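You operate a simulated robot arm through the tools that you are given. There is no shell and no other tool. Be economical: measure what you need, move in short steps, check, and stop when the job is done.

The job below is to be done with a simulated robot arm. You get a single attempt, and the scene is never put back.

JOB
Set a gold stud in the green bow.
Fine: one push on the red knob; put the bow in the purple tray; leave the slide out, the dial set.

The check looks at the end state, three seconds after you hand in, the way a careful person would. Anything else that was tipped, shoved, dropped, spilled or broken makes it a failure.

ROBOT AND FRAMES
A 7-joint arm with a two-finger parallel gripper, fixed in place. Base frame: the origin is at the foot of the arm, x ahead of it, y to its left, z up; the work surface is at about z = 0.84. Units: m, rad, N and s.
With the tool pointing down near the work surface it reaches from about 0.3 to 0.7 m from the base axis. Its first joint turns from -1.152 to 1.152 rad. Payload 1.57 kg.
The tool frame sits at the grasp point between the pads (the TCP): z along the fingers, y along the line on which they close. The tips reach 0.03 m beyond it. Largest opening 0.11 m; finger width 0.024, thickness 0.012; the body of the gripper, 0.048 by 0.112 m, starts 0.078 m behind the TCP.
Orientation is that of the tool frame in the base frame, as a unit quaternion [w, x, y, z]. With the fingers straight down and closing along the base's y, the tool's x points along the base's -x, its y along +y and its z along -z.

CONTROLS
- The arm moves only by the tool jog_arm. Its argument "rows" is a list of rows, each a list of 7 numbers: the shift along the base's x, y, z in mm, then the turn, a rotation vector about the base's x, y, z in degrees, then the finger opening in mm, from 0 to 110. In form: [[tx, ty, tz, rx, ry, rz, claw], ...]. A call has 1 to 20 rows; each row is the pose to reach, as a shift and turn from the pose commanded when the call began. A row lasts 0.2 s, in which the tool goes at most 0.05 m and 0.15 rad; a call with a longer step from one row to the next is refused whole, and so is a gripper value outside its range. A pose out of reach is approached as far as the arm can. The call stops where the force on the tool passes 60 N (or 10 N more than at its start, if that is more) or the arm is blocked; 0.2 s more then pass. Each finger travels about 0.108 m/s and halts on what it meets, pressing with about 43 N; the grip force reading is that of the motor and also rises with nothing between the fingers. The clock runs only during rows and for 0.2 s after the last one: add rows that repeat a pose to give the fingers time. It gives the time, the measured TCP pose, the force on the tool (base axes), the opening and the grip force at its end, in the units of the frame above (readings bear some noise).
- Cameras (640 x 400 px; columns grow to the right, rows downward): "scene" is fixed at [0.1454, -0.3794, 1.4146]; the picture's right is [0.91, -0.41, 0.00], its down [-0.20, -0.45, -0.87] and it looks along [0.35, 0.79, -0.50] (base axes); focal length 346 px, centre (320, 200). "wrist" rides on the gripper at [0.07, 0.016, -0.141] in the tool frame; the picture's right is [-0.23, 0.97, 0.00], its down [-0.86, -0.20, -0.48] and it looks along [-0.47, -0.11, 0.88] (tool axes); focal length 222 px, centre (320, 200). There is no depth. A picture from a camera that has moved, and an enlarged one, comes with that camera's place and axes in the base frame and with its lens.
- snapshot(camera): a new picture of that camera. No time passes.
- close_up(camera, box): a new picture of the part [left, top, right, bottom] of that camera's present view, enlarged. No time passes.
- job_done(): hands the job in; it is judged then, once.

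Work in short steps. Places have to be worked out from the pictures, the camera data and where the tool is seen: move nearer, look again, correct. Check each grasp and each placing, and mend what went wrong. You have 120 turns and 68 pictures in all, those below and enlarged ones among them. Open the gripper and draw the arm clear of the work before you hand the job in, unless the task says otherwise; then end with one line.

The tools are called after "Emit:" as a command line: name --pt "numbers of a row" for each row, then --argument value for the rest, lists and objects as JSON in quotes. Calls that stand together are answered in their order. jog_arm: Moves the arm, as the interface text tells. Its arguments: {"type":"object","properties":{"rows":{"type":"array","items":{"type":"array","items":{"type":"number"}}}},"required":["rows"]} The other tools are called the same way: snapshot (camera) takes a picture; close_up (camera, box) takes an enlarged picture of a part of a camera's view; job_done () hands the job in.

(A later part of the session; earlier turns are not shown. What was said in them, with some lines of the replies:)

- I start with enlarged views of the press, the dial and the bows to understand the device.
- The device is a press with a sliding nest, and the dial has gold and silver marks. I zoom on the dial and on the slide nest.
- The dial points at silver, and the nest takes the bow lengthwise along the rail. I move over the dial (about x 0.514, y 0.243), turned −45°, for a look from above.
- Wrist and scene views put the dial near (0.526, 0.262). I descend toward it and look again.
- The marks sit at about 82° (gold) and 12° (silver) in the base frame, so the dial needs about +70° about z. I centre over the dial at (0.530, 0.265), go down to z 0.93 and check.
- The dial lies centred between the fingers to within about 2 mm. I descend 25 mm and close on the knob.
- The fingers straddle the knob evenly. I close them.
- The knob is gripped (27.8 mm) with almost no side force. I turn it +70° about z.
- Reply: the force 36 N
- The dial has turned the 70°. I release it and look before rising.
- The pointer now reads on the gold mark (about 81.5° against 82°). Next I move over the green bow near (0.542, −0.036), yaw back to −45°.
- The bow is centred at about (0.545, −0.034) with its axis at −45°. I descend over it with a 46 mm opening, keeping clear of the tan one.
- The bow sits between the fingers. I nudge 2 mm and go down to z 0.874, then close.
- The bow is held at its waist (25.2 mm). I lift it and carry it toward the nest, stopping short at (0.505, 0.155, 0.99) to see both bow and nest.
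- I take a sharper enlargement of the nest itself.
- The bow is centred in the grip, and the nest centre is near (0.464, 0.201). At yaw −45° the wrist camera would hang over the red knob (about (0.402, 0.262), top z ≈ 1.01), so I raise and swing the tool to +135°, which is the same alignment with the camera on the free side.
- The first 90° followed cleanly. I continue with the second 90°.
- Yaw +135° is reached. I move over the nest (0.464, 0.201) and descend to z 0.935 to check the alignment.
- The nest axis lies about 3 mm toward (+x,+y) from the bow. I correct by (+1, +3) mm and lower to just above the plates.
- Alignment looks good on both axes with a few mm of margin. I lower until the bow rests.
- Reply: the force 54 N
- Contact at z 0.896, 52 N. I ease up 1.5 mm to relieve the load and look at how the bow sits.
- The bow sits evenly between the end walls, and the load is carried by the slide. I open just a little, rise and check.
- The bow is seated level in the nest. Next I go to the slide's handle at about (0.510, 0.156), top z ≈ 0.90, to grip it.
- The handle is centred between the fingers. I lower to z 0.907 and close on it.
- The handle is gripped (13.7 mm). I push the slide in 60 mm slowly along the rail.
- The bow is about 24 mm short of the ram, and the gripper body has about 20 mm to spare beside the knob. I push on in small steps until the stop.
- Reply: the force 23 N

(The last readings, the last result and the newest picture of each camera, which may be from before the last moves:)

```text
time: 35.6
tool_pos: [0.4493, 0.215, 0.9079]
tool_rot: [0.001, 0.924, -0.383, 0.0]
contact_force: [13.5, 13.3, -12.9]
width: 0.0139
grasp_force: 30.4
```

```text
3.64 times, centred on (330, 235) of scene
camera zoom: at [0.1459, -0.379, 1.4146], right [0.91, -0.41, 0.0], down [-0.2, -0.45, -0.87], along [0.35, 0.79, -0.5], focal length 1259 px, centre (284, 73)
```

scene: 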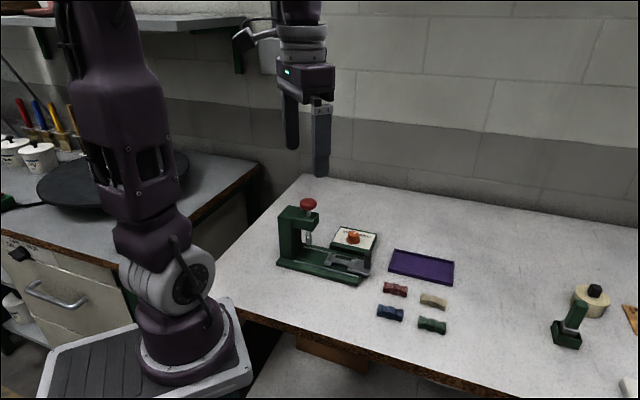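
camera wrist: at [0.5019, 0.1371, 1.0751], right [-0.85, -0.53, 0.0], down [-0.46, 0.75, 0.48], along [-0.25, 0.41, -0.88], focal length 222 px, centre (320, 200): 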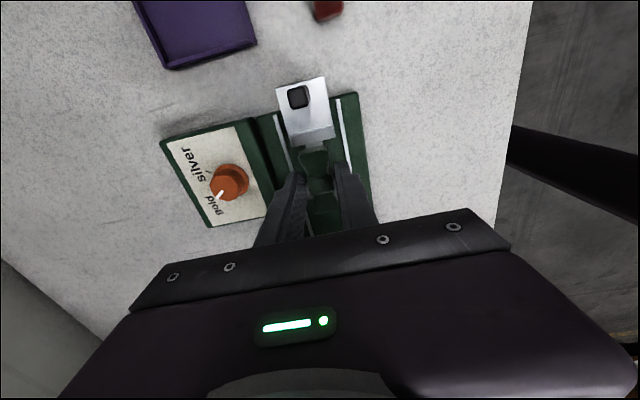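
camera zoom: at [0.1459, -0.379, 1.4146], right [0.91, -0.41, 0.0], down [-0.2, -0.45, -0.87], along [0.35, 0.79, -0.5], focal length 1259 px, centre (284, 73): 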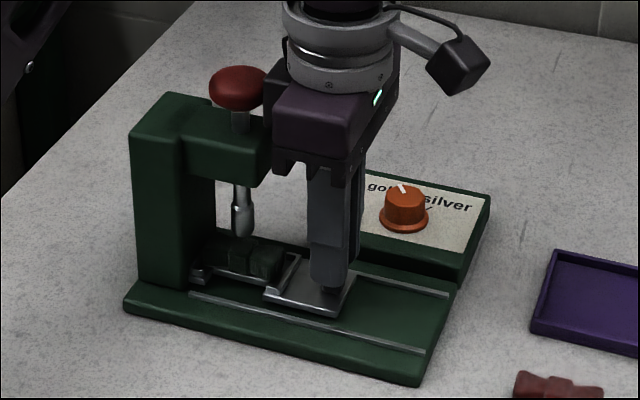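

The bow is near the ram; a side force of about 19 N appeared, so I look closer before pushing more.

Emit:
close_up --camera "scene" --box '[300, 190, 360, 240]'

Emit:
close_up --camera "scene" --box '[300, 225, 360, 275]'

Emit:
snapshot --camera "wrist"

```text
8.00 times, centred on (330, 215) of scene
camera zoom: at [0.1459, -0.379, 1.4146], right [0.91, -0.41, 0.0], down [-0.2, -0.45, -0.87], along [0.35, 0.79, -0.5], focal length 2770 px, centre (240, 80)
```

zoom: 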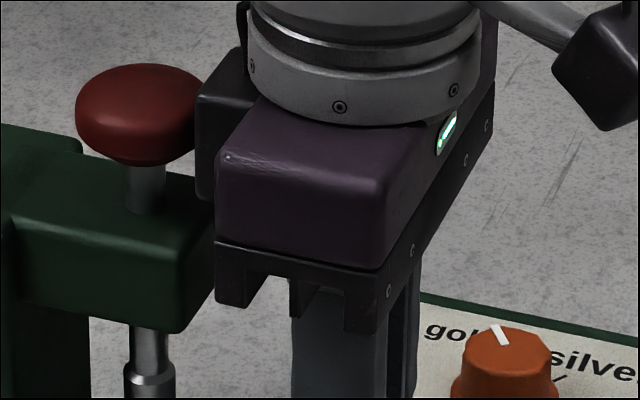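

```text
8.00 times, centred on (330, 250) of scene
camera zoom: at [0.1459, -0.379, 1.4146], right [0.91, -0.41, 0.0], down [-0.2, -0.45, -0.87], along [0.35, 0.79, -0.5], focal length 2770 px, centre (240, -200)
```

zoom: 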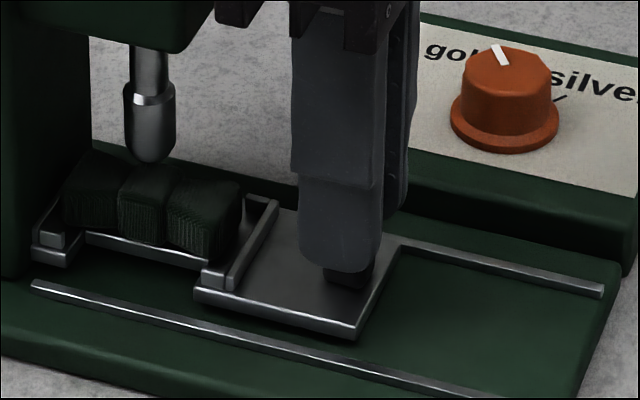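

```text
21 pictures are left
camera wrist: at [0.4882, 0.1536, 1.0486], right [-0.85, -0.53, 0.0], down [-0.46, 0.75, 0.48], along [-0.25, 0.41, -0.88], focal length 222 px, centre (320, 200)
```

wrist: 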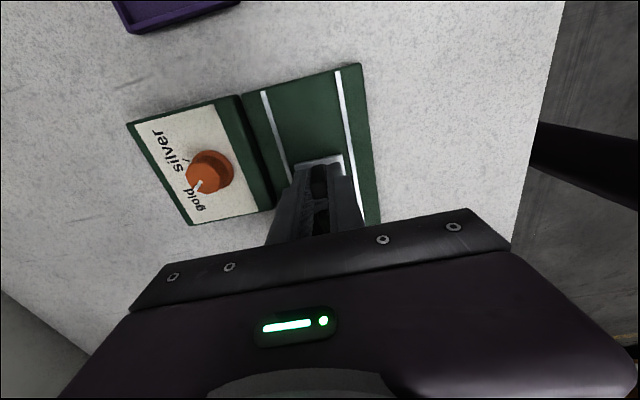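

The bow lines up under the ram, but a black module on the gripper's back is close to the red knob. I release the handle and back straight out along the rail, to then push from outside with closed fingers, which gives more room.

Emit:
jog_arm --pt "0 0 0 0 0 0 20" --pt "0 0 0 0 0 0 30" --pt "0 0 0 0 0 0 34" --pt "10 -10 0 0 0 0 34" --pt "22 -22 0 0 0 0 34" --pt "34 -34 0 0 0 0 34" --pt "40 -40 0 0 0 0 20" --pt "40 -40 0 0 0 0 5" --pt "40 -40 0 0 0 0 0" --pt "40 -40 -10 0 0 0 0" --pt "40 -40 -10 0 0 0 0"

Emit:
close_up --camera "scene" --box '[260, 180, 400, 290]'

```text
time: 38.0
tool_pos: [0.4895, 0.1745, 0.8965]
tool_rot: [0.0, 0.924, -0.382, 0.0]
contact_force: [0.1, 0.8, 0.4]
width: 0.0
grasp_force: 21.7
```

```text
3.64 times, centred on (330, 235) of scene
camera zoom: at [0.1454, -0.3794, 1.4146], right [0.91, -0.41, 0.0], down [-0.2, -0.45, -0.87], along [0.35, 0.79, -0.5], focal length 1259 px, centre (284, 73)
```

zoom: 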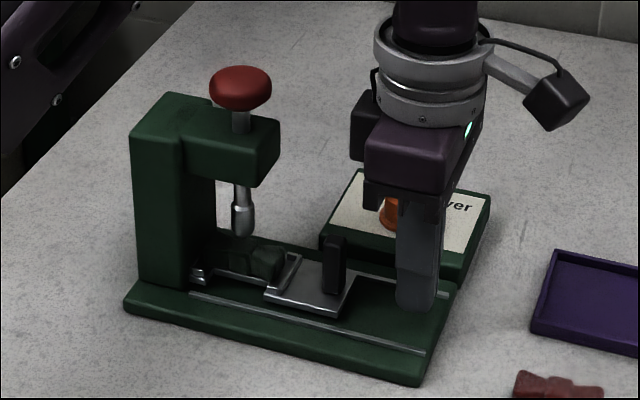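

I approach the handle from outside and push on 3 mm past the earlier position.

Emit:
jog_arm --pt "-8 8 0 0 0 0 0" --pt "-16 16 0 0 0 0 0" --pt "-22 22 0 0 0 0 0" --pt "-25 25 0 0 0 0 0" --pt "-26.5 26.5 0 0 0 0 0" --pt "-27.5 27.5 0 0 0 0 0" --pt "-28.5 28.5 0 0 0 0 0" --pt "-29 29 0 0 0 0 0"

Emit:
close_up --camera "scene" --box '[295, 190, 355, 275]'

```text
time: 39.8
tool_pos: [0.4607, 0.2025, 0.8985]
tool_rot: [0.001, 0.923, -0.384, 0.001]
contact_force: [10.3, -11.9, 7.0]
width: 0.0
grasp_force: 21.6
```

```text
4.71 times, centred on (325, 232) of scene
camera zoom: at [0.1455, -0.3798, 1.4144], right [0.91, -0.41, 0.0], down [-0.2, -0.45, -0.87], along [0.35, 0.79, -0.5], focal length 1630 px, centre (296, 47)
```

zoom: 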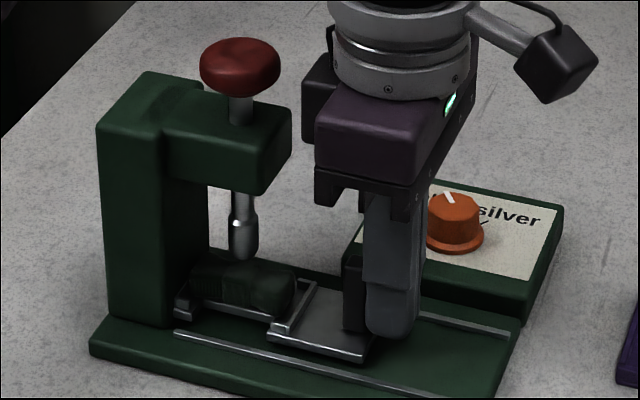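

Contact with 16 N along the rail. I push 2 mm more to tell a stop from friction.

Emit:
jog_arm --pt "-0.7 0.7 0 0 0 0 0" --pt "-1.4 1.4 0 0 0 0 0" --pt "-2 2 0 0 0 0 0" --pt "-2 2 0 0 0 0 0"

```text
time: 40.8
tool_pos: [0.4596, 0.2018, 0.8979]
tool_rot: [0.002, 0.923, -0.384, 0.002]
contact_force: [31.1, -35.3, 8.8]
width: 0.0001
grasp_force: 21.3
```

The force climbed to 47 N with no motion, so the slide is at its stop. I back off, rise and go over the red knob at about (0.404, 0.262).

Emit:
jog_arm --pt "4 -4 0 0 0 0 0" --pt "16 -16 0 0 0 0 0" --pt "30 -30 0 0 0 0 0" --pt "30 -30 45 0 0 0 0" --pt "30 -30 90 0 0 0 0" --pt "30 -30 140 0 0 0 0" --pt "30 -30 190 0 0 0 0" --pt "0 0 210 0 0 0 0" --pt "-30 30 210 0 0 0 0" --pt "-56 60 210 0 0 0 0" --pt "-56 60 210 0 0 0 0"

Emit:
snapshot --camera "wrist"

Emit:
close_up --camera "scene" --box '[265, 190, 365, 280]'

```text
time: 43.2
tool_pos: [0.3999, 0.2668, 1.1082]
tool_rot: [0.001, 0.924, -0.383, 0.0]
contact_force: [-0.7, -0.1, -0.6]
width: 0.0001
grasp_force: 21.4
```

```text
18 pictures are left
camera wrist: at [0.4391, 0.2052, 1.2491], right [-0.85, -0.53, 0.0], down [-0.46, 0.75, 0.48], along [-0.25, 0.41, -0.88], focal length 222 px, centre (320, 200)
```

wrist: 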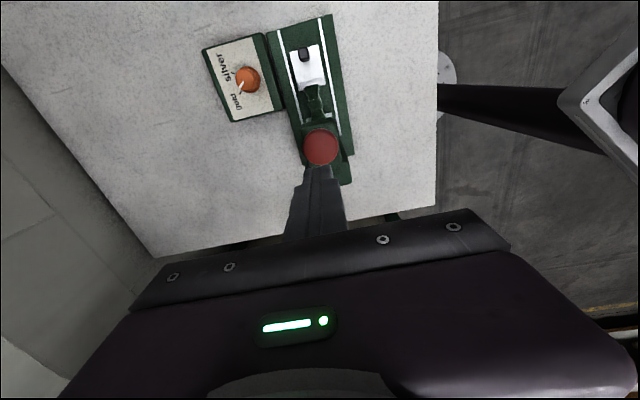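

```text
4.44 times, centred on (315, 235) of scene
camera zoom: at [0.1454, -0.3794, 1.4146], right [0.91, -0.41, 0.0], down [-0.2, -0.45, -0.87], along [0.35, 0.79, -0.5], focal length 1539 px, centre (342, 44)
```

zoom: 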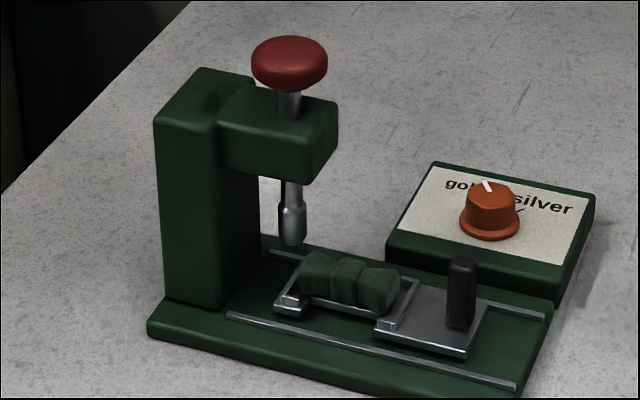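

The slide came back out about 36 mm with my retreat: the fingertips probably dragged it. I will push it in again with the fingers higher (tips at z ≈ 0.882) and retreat carefully. First back to the outside of the handle.

Emit:
jog_arm --pt "35 -35 0 0 0 0 0" --pt "70 -70 0 0 0 0 0" --pt "103 -105 0 0 0 0 0" --pt "103 -105 -45 0 0 0 0" --pt "103 -105 -90 0 0 0 0" --pt "103 -105 -135 0 0 0 0" --pt "103 -105 -175 0 0 0 0" --pt "103 -105 -196 0 0 0 0" --pt "103 -105 -196 0 0 0 0"

```text
time: 45.2
tool_pos: [0.5042, 0.1617, 0.9121]
tool_rot: [0.0, 0.924, -0.383, 0.0]
contact_force: [0.4, -1.1, -0.4]
width: 0.0001
grasp_force: 20.9
```

I push in along the rail to just before the stop and a touch further.

Emit:
jog_arm --pt "-8 8 0 0 0 0 0" --pt "-14 14 0 0 0 0 0" --pt "-17 17 0 0 0 0 0" --pt "-21 21 0 0 0 0 0" --pt "-25 24.5 0 0 0 0 0" --pt "-29 28 0 0 0 0 0" --pt "-33 32 0 0 0 0 0" --pt "-37 35.5 0 0 0 0 0" --pt "-40 38.5 0 0 0 0 0" --pt "-42 40 0 0 0 0 0" --pt "-43.5 41 0 0 0 0 0" --pt "-43.5 41 0 0 0 0 0"

```text
time: 47.8
tool_pos: [0.4629, 0.2013, 0.9126]
tool_rot: [-0.001, 0.924, -0.382, 0.0]
contact_force: [-0.5, -0.6, 1.6]
width: 0.0
grasp_force: 20.9
```

Emit:
close_up --camera "scene" --box '[265, 190, 365, 280]'

```text
4.44 times, centred on (315, 235) of scene
camera zoom: at [0.1454, -0.3794, 1.4146], right [0.91, -0.41, 0.0], down [-0.2, -0.45, -0.87], along [0.35, 0.79, -0.5], focal length 1539 px, centre (342, 44)
```

zoom: 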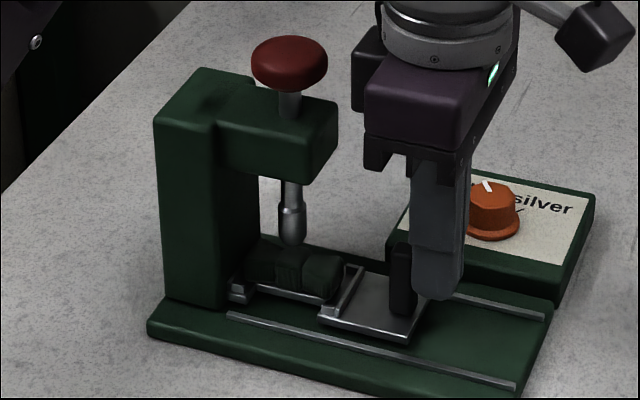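

The slide is back in, with the bow under the ram. I push gently on to feel the stop.

Emit:
jog_arm --pt "-1 1 0 0 0 0 0" --pt "-2 2 0 0 0 0 0" --pt "-2.5 2.5 0 0 0 0 0" --pt "-2.5 2.5 0 0 0 0 0"

```text
time: 48.8
tool_pos: [0.4612, 0.2034, 0.9122]
tool_rot: [0.0, 0.924, -0.383, 0.001]
contact_force: [15.2, -14.0, 9.1]
width: 0.0
grasp_force: 21.3
```

20 N: the stop is reached. I back off slowly 15 mm and look at whether the slide stays.

Emit:
jog_arm --pt "0.5 -0.5 0 0 0 0 0" --pt "1 -1 0 0 0 0 0" --pt "2 -2 0 0 0 0 0" --pt "3 -3 0 0 0 0 0" --pt "5 -5 0 0 0 0 0" --pt "8 -8 0 0 0 0 0" --pt "11 -11 0 0 0 0 0" --pt "11 -11 0 0 0 0 0"

Emit:
close_up --camera "scene" --box '[265, 190, 365, 280]'

```text
time: 50.6
tool_pos: [0.4706, 0.193, 0.9108]
tool_rot: [0.001, 0.924, -0.383, 0.0]
contact_force: [0.0, 0.7, 0.6]
width: 0.0
grasp_force: 21.2
```

```text
4.44 times, centred on (315, 235) of scene
camera zoom: at [0.1454, -0.3794, 1.4146], right [0.91, -0.41, 0.0], down [-0.2, -0.45, -0.87], along [0.35, 0.79, -0.5], focal length 1539 px, centre (342, 44)
```

zoom: 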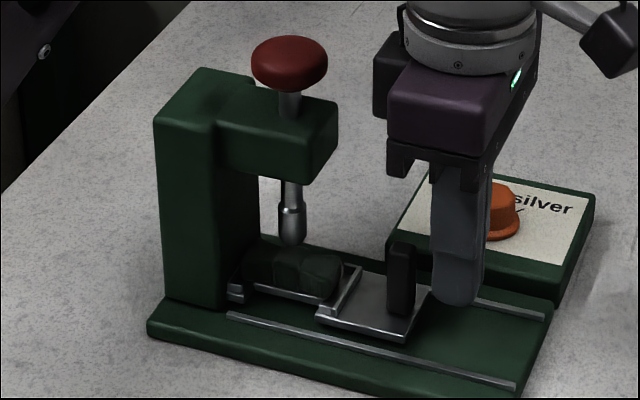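

The slide stays this time. I retreat further, rise, and go above the red knob; its wrist image earlier gives the knob centre.

Emit:
jog_arm --pt "8 -8 0 0 0 0 0" --pt "20 -20 0 0 0 0 0" --pt "20 -20 45 0 0 0 0" --pt "20 -20 90 0 0 0 0" --pt "20 -20 140 0 0 0 0" --pt "20 -20 190 0 0 0 0" --pt "-10 10 195 0 0 0 0" --pt "-40 40 195 0 0 0 0" --pt "-67 70 195 0 0 0 0" --pt "-67 70 175 0 0 0 0" --pt "-67 70 175 0 0 0 0"

Emit:
snapshot --camera "wrist"

Emit:
close_up --camera "scene" --box '[265, 180, 365, 280]'

```text
time: 53.0
tool_pos: [0.4045, 0.2628, 1.0852]
tool_rot: [0.0, 0.924, -0.383, 0.0]
contact_force: [0.7, 0.7, 0.9]
width: 0.0
grasp_force: 21.7
```

```text
14 pictures are left
camera wrist: at [0.4427, 0.2016, 1.2264], right [-0.85, -0.53, 0.0], down [-0.46, 0.75, 0.48], along [-0.25, 0.41, -0.88], focal length 222 px, centre (320, 200)
```

wrist: 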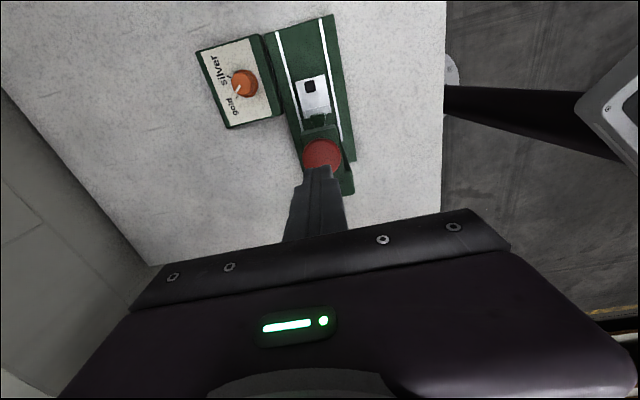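

```text
4.00 times, centred on (315, 230) of scene
camera zoom: at [0.1454, -0.3794, 1.4146], right [0.91, -0.41, 0.0], down [-0.2, -0.45, -0.87], along [0.35, 0.79, -0.5], focal length 1385 px, centre (340, 80)
```

zoom: 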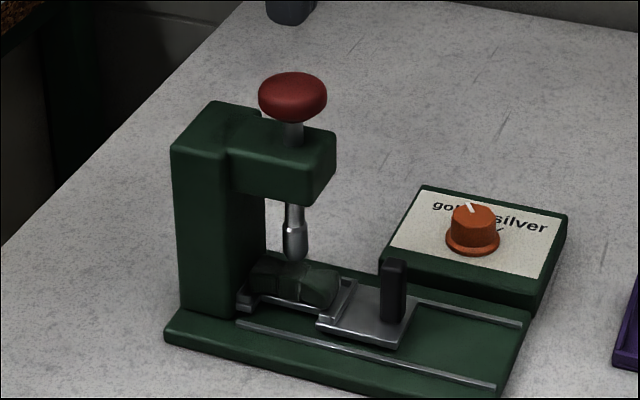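

The slide stayed in and the TCP is over the knob centre. I come down to near the knob and then press in one steady stroke.

Emit:
jog_arm --pt "0 -1 -15 0 0 0 0" --pt "0 -1 -30 0 0 0 0" --pt "0 -1 -36 0 0 0 0" --pt "0 -1 -39 0 0 0 0" --pt "0 -1 -42 0 0 0 0" --pt "0 -1 -45 0 0 0 0" --pt "0 -1 -48 0 0 0 0" --pt "0 -1 -51 0 0 0 0" --pt "0 -1 -54 0 0 0 0" --pt "0 -1 -57 0 0 0 0" --pt "0 -1 -60 0 0 0 0" --pt "0 -1 -63 0 0 0 0"

Emit:
close_up --camera "scene" --box '[265, 180, 365, 280]'

```text
time: 55.2
tool_pos: [0.4045, 0.2629, 1.034]
tool_rot: [-0.003, 0.924, -0.383, 0.003]
contact_force: [-9.5, -7.7, 23.9]
width: 0.0002
grasp_force: 21.2
stopped in row 10: the force on the tool passed its limit (the readings are from after the stop); the commanded pose is now the measured one
```

```text
4.00 times, centred on (315, 230) of scene
camera zoom: at [0.1448, -0.3798, 1.4145], right [0.91, -0.41, 0.0], down [-0.2, -0.45, -0.87], along [0.35, 0.79, -0.5], focal length 1385 px, centre (340, 80)
```

zoom: 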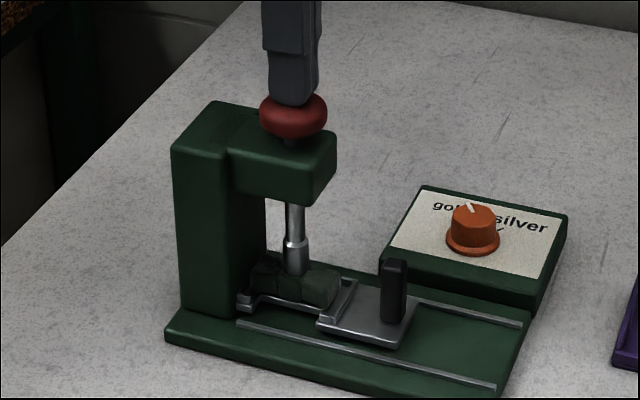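

The ram is down on the bow and the push was stopped at 60 N. Without lifting, I lean on it a little more to be sure the stroke is complete.

Emit:
jog_arm --pt "0 0 -0.7 0 0 0 0" --pt "0 0 -1.5 0 0 0 0" --pt "0 0 -2.2 0 0 0 0" --pt "0 0 -2.2 0 0 0 0"

```text
time: 55.9
tool_pos: [0.4037, 0.2626, 1.034]
tool_rot: [-0.003, 0.924, -0.383, 0.004]
contact_force: [-9.6, -7.5, 24.3]
width: 0.0
grasp_force: 21.3
stopped in row 3: the force on the tool passed its limit (the readings are from after the stop); the commanded pose is now the measured one
```

The knob does not go further: the stroke is at its end. I lift straight up and inspect.

Emit:
jog_arm --pt "0 0 3 0 0 0 0" --pt "0 0 10 0 0 0 0" --pt "0 0 30 0 0 0 0" --pt "0 0 70 0 0 0 0" --pt "0 0 70 0 0 0 0"

Emit:
close_up --camera "scene" --box '[280, 190, 380, 280]'

```text
time: 57.1
tool_pos: [0.4055, 0.2625, 1.105]
tool_rot: [-0.004, 0.924, -0.383, 0.003]
contact_force: [0.3, -0.1, -0.4]
width: 0.0003
grasp_force: 21.0
```

```text
4.44 times, centred on (330, 235) of scene
camera zoom: at [0.1454, -0.3794, 1.4146], right [0.91, -0.41, 0.0], down [-0.2, -0.45, -0.87], along [0.35, 0.79, -0.5], focal length 1539 px, centre (276, 44)
```

zoom: 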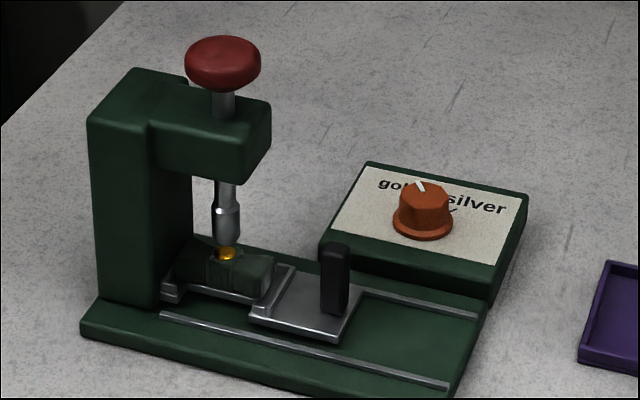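

A gold stud is set. Next I go outside of the handle, open, slide in straddling it and grip its outer part.

Emit:
jog_arm --pt "30 -31 0 0 0 0 10" --pt "60 -62 0 0 0 0 25" --pt "84 -88 0 0 0 0 36" --pt "84 -88 -45 0 0 0 36" --pt "84 -88 -90 0 0 0 36" --pt "84 -88 -135 0 0 0 36" --pt "84 -88 -175 0 0 0 36" --pt "84 -88 -196 0 0 0 36" --pt "84 -88 -196 0 0 0 36"

Emit:
snapshot --camera "wrist"

```text
time: 59.1
tool_pos: [0.4896, 0.1741, 0.9058]
tool_rot: [-0.004, 0.924, -0.383, 0.003]
contact_force: [-0.3, 0.3, -0.4]
width: 0.036
grasp_force: 0.0
```

```text
10 pictures are left
camera wrist: at [0.5261, 0.1124, 1.0469], right [-0.85, -0.53, -0.01], down [-0.47, 0.74, 0.48], along [-0.24, 0.41, -0.88], focal length 222 px, centre (320, 200)
```

wrist: 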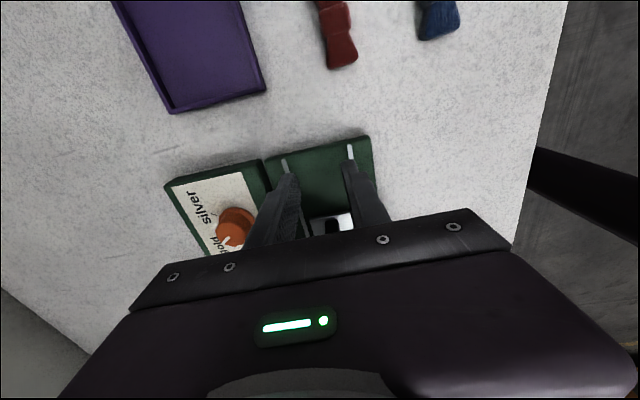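

The handle is visible between the fingers on line. I move in 37 mm each way and close.

Emit:
jog_arm --pt "-10 10 1 0 0 0 36" --pt "-20 20 1 0 0 0 36" --pt "-30 30 1 0 0 0 36" --pt "-37 37 1 0 0 0 36" --pt "-37 37 1 0 0 0 25" --pt "-37 37 1 0 0 0 10" --pt "-37 37 1 0 0 0 5" --pt "-37 37 1 0 0 0 5"

```text
time: 60.9
tool_pos: [0.4505, 0.2103, 0.9085]
tool_rot: [-0.004, 0.924, -0.383, 0.004]
contact_force: [10.9, 10.8, 2.9]
width: 0.0178
grasp_force: 7.2
```

The fingers are not fully closed yet, with a side force across the rail. I shift 1 mm toward (−x,−y)… rather, I simply wait with the close command and read again.

Emit:
jog_arm --pt "0 0 0 0 0 0 5" --pt "0 0 0 0 0 0 5" --pt "0 0 0 0 0 0 5"

```text
time: 61.7
tool_pos: [0.4514, 0.2092, 0.908]
tool_rot: [-0.003, 0.924, -0.383, 0.003]
contact_force: [10.3, 11.2, 6.4]
width: 0.0191
grasp_force: 8.6
```

The opening stays at 19 mm, unlike the 13.8 mm before. I look at what the fingers touch.

Emit:
close_up --camera "wrist" --box '[260, 130, 380, 230]'

Emit:
close_up --camera "scene" --box '[300, 190, 380, 280]'

```text
4.00 times, centred on (320, 180) of wrist
camera zoom: at [0.4879, 0.1483, 1.0492], right [-0.85, -0.53, -0.01], down [-0.47, 0.74, 0.48], along [-0.24, 0.41, -0.88], focal length 888 px, centre (320, 280)
```

zoom: 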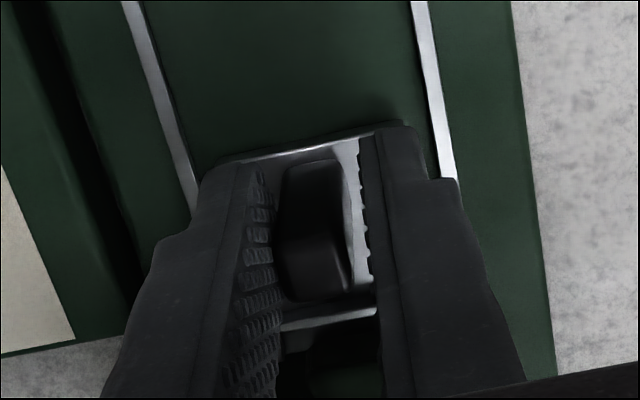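

```text
4.44 times, centred on (340, 235) of scene
camera zoom: at [0.1456, -0.3792, 1.4146], right [0.91, -0.41, 0.0], down [-0.2, -0.45, -0.87], along [0.35, 0.79, -0.5], focal length 1539 px, centre (231, 44)
```

zoom: 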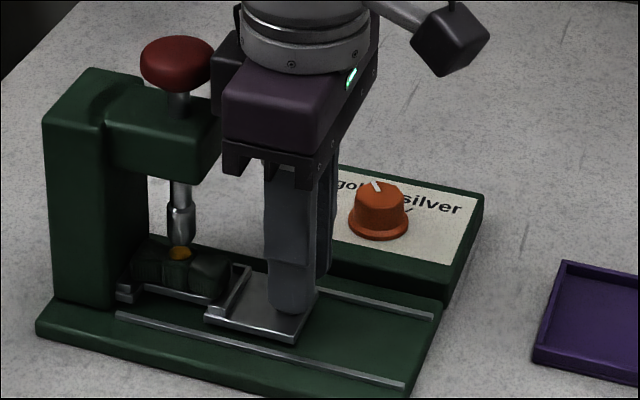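

Only the (+x,+y) finger touches the handle. I open, shift the tool (+2, +2) mm and close again.

Emit:
jog_arm --pt "0 0 0 0 0 0 26" --pt "1 1 0 0 0 0 30" --pt "2 2 0 0 0 0 30" --pt "2 2 0 0 0 0 15" --pt "2 2 0 0 0 0 5" --pt "2 2 0 0 0 0 5" --pt "2 2 0 0 0 0 5"

```text
time: 63.3
tool_pos: [0.4523, 0.2115, 0.9064]
tool_rot: [-0.002, 0.924, -0.382, 0.005]
contact_force: [-2.0, -2.5, 0.1]
width: 0.0138
grasp_force: 30.3
```

Properly gripped now (13.8 mm). I pull the slide out slowly along the rail.

Emit:
jog_arm --pt "3 -3 0 0 0 0 5" --pt "7 -7 0 0 0 0 5" --pt "11 -11 0 0 0 0 5" --pt "15 -15 0 0 0 0 5" --pt "19 -19 0 0 0 0 5" --pt "23 -23 0 0 0 0 5" --pt "27 -27 0 0 0 0 5" --pt "31 -31 0 0 0 0 5" --pt "35 -35 0 0 0 0 5" --pt "39 -39 0 0 0 0 5" --pt "43 -43 0 0 0 0 5" --pt "47 -47 0 0 0 0 5" --pt "51 -51 0 0 0 0 5" --pt "55 -54.5 0 0 0 0 5" --pt "58 -57.5 0 0 0 0 5" --pt "60 -59 0 0 0 0 5" --pt "61.5 -60.5 0 0 0 0 5" --pt "61.5 -60.5 0 0 0 0 5"

Emit:
close_up --camera "scene" --box '[290, 200, 390, 290]'

```text
time: 67.1
tool_pos: [0.5116, 0.1516, 0.9072]
tool_rot: [-0.001, 0.924, -0.381, 0.002]
contact_force: [-28.7, -12.1, -5.5]
width: 0.0139
grasp_force: 29.9
```

```text
4.44 times, centred on (340, 245) of scene
camera zoom: at [0.1448, -0.3797, 1.4146], right [0.91, -0.41, 0.0], down [-0.2, -0.45, -0.87], along [0.35, 0.79, -0.5], focal length 1539 px, centre (231, 0)
```

zoom: 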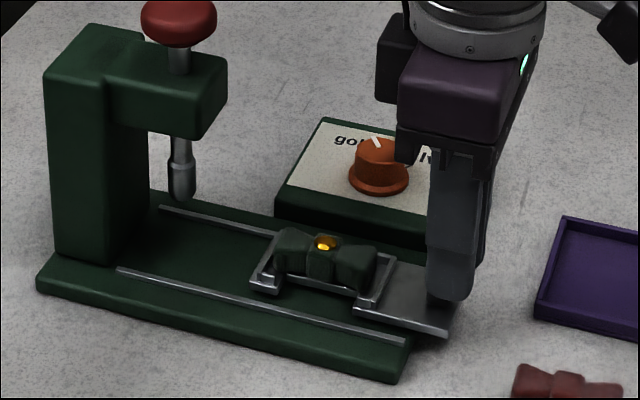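

The slide is out to its stop and the bow shows its gold stud. I ease the load, release, rise clear and move back over the nest.

Emit:
jog_arm --pt "-1 1 0 0 0 0 5" --pt "-1 1 0 0 0 0 24" --pt "-1 1 0 0 0 0 36" --pt "-1 1 0 0 0 0 40" --pt "-1 1 40 0 0 0 44" --pt "-1 1 75 0 0 0 44" --pt "-25 25 75 0 0 0 44" --pt "-48 50 75 0 0 0 44" --pt "-48 50 75 0 0 0 44"

Emit:
close_up --camera "wrist" --box '[250, 80, 390, 200]'

```text
time: 69.1
tool_pos: [0.465, 0.205, 0.9824]
tool_rot: [-0.005, 0.924, -0.383, 0.004]
contact_force: [1.0, -0.1, 0.3]
width: 0.0442
grasp_force: 0.0
```

```text
3.33 times, centred on (320, 140) of wrist
camera zoom: at [0.5026, 0.1428, 1.1237], right [-0.85, -0.53, -0.01], down [-0.47, 0.74, 0.48], along [-0.24, 0.41, -0.88], focal length 740 px, centre (320, 400)
```

zoom: 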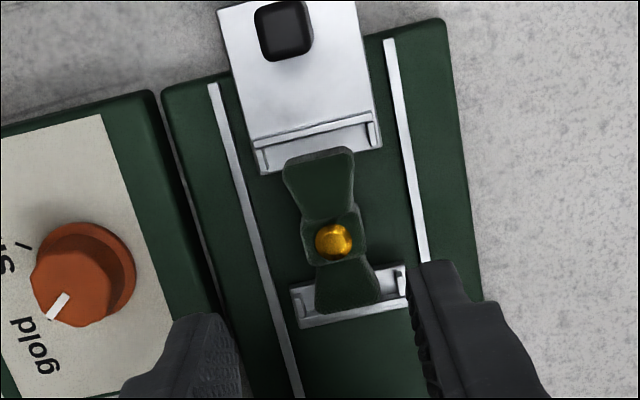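

The bow is at about (0.4645, 0.1995) with the stud on its knot. I align, descend to the previous grasp height and close.

Emit:
jog_arm --pt "-0.5 -5.5 -30 0 0 0 38" --pt "-0.5 -5.5 -60 0 0 0 36" --pt "-0.5 -5.5 -78 0 0 0 36" --pt "-0.5 -5.5 -85 0 0 0 36" --pt "-0.5 -5.5 -85 0 0 0 28" --pt "-0.5 -5.5 -85 0 0 0 15" --pt "-0.5 -5.5 -85 0 0 0 12" --pt "-0.5 -5.5 -85 0 0 0 12"

```text
time: 70.9
tool_pos: [0.4663, 0.1972, 0.8994]
tool_rot: [-0.004, 0.924, -0.382, 0.004]
contact_force: [0.4, -0.7, 0.2]
width: 0.0248
grasp_force: 37.1
```

Gripped at 24.8 mm with no side force. I lift 70 mm straight up and check.

Emit:
jog_arm --pt "0 0 5 0 0 0 12" --pt "0 0 15 0 0 0 12" --pt "0 0 40 0 0 0 12" --pt "0 0 80 0 0 0 12" --pt "0 0 80 0 0 0 12"

Emit:
close_up --camera "scene" --box '[290, 190, 470, 310]'

```text
time: 72.1
tool_pos: [0.4662, 0.1985, 0.9783]
tool_rot: [-0.003, 0.924, -0.382, 0.004]
contact_force: [-0.3, -0.6, -0.7]
width: 0.0254
grasp_force: 37.0
```

```text
3.33 times, centred on (380, 250) of scene
camera zoom: at [0.1454, -0.3794, 1.4146], right [0.91, -0.41, 0.0], down [-0.2, -0.45, -0.87], along [0.35, 0.79, -0.5], focal length 1154 px, centre (120, 33)
```

zoom: 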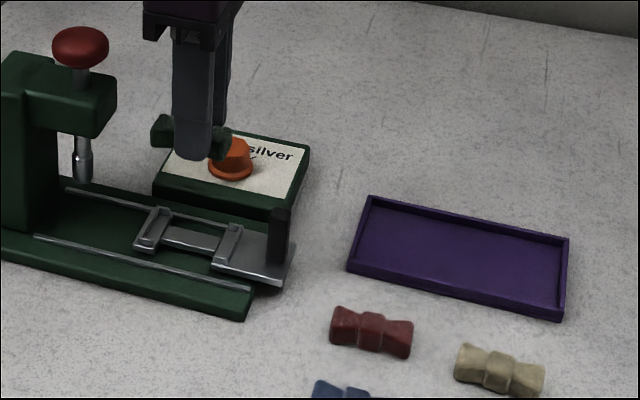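

The bow is lifted and the slide remained out. I carry the bow to over the tray, about (0.640, 0.121).

Emit:
jog_arm --pt "35 -15 5 0 0 0 12" --pt "70 -30 5 0 0 0 12" --pt "105 -46 5 0 0 0 12" --pt "140 -62 5 0 0 0 12" --pt "174 -77 0 0 0 0 12" --pt "174 -77 -15 0 0 0 12" --pt "174 -77 -15 0 0 0 12"

Emit:
snapshot --camera "wrist"

```text
time: 73.7
tool_pos: [0.6423, 0.121, 0.9626]
tool_rot: [-0.003, 0.924, -0.382, 0.003]
contact_force: [-0.5, -0.3, 0.6]
width: 0.0252
grasp_force: 37.0
```

```text
4 pictures are left
camera wrist: at [0.6792, 0.0595, 1.1038], right [-0.85, -0.53, -0.01], down [-0.47, 0.74, 0.48], along [-0.24, 0.41, -0.88], focal length 222 px, centre (320, 200)
```

wrist: 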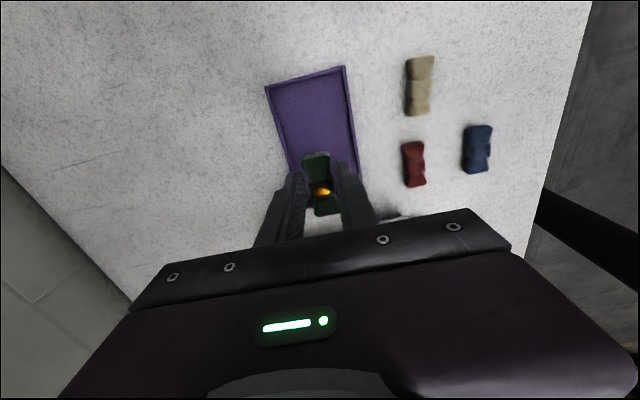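

The bow is over the tray's middle both ways. I lower it, finishing in small steps until it touches.

Emit:
jog_arm --pt "0 0 -30 0 0 0 12" --pt "0 0 -60 0 0 0 12" --pt "0 0 -72 0 0 0 12" --pt "0 0 -76 0 0 0 12" --pt "0 0 -79 0 0 0 12" --pt "0 0 -81 0 0 0 12" --pt "0 0 -81 0 0 0 12"

```text
time: 75.3
tool_pos: [0.6402, 0.1214, 0.8832]
tool_rot: [-0.003, 0.924, -0.383, 0.004]
contact_force: [1.0, 0.1, -0.1]
width: 0.0255
grasp_force: 37.0
```

No contact yet at 0.883. I lower in 1 mm steps.

Emit:
jog_arm --pt "0 0 -1 0 0 0 12" --pt "0 0 -2 0 0 0 12" --pt "0 0 -2.5 0 0 0 12" --pt "0 0 -2.5 0 0 0 12"

```text
time: 76.3
tool_pos: [0.6412, 0.1202, 0.8813]
tool_rot: [-0.005, 0.924, -0.383, 0.004]
contact_force: [-0.3, 1.2, 6.5]
width: 0.025
grasp_force: 37.2
```

Light contact (6.5 N): the bow rests on the tray floor. I open a little, rise straight and look.

Emit:
jog_arm --pt "0 0 0 0 0 0 28" --pt "0 0 0 0 0 0 33" --pt "0 0 0 0 0 0 33" --pt "0 0 15 0 0 0 33" --pt "0 0 40 0 0 0 33" --pt "0 0 85 0 0 0 33" --pt "-5 0 130 0 0 0 40" --pt "-5 0 130 0 0 0 40"

Emit:
close_up --camera "scene" --box '[280, 190, 480, 340]'

```text
time: 78.1
tool_pos: [0.633, 0.1185, 1.0089]
tool_rot: [-0.004, 0.924, -0.383, 0.004]
contact_force: [0.3, 0.0, 1.3]
width: 0.04
grasp_force: 0.0
```

```text
2.67 times, centred on (380, 265) of scene
camera zoom: at [0.1454, -0.3794, 1.4146], right [0.91, -0.41, 0.0], down [-0.2, -0.45, -0.87], along [0.35, 0.79, -0.5], focal length 923 px, centre (160, 27)
```

zoom: 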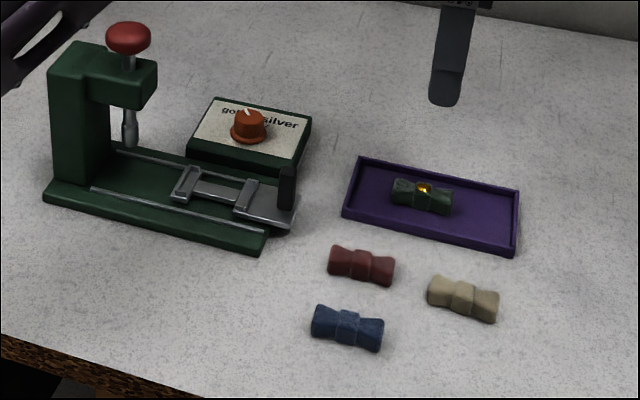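

The bow with its gold stud lies in the tray, the slide is out, the dial is on gold and the rest is undisturbed. I draw the arm up, clear and open.

Emit:
jog_arm --pt "-10 0 40 0 0 0 80" --pt "-30 0 80 0 0 0 110" --pt "-60 0 120 0 0 0 110" --pt "-100 0 150 0 0 0 110" --pt "-100 0 150 0 0 0 110"

Emit:
close_up --camera "scene" --box '[280, 190, 480, 340]'

```text
time: 79.3
tool_pos: [0.5331, 0.1198, 1.1591]
tool_rot: [-0.004, 0.924, -0.382, 0.003]
contact_force: [0.7, 0.1, -0.2]
width: 0.1098
grasp_force: 0.1
```

```text
2.67 times, centred on (380, 265) of scene
camera zoom: at [0.1454, -0.3794, 1.4146], right [0.91, -0.41, 0.0], down [-0.2, -0.45, -0.87], along [0.35, 0.79, -0.5], focal length 923 px, centre (160, 27)
```

zoom: 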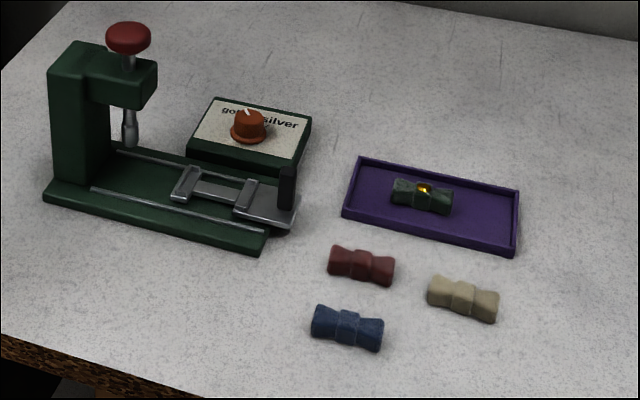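

Everything is in its final place, so I hand in.

Emit:
job_done

```text
The job is handed in.
```

The green bow has its gold stud, set with one push on the red knob, and lies in the purple tray; the slide is left out and the dial on gold.
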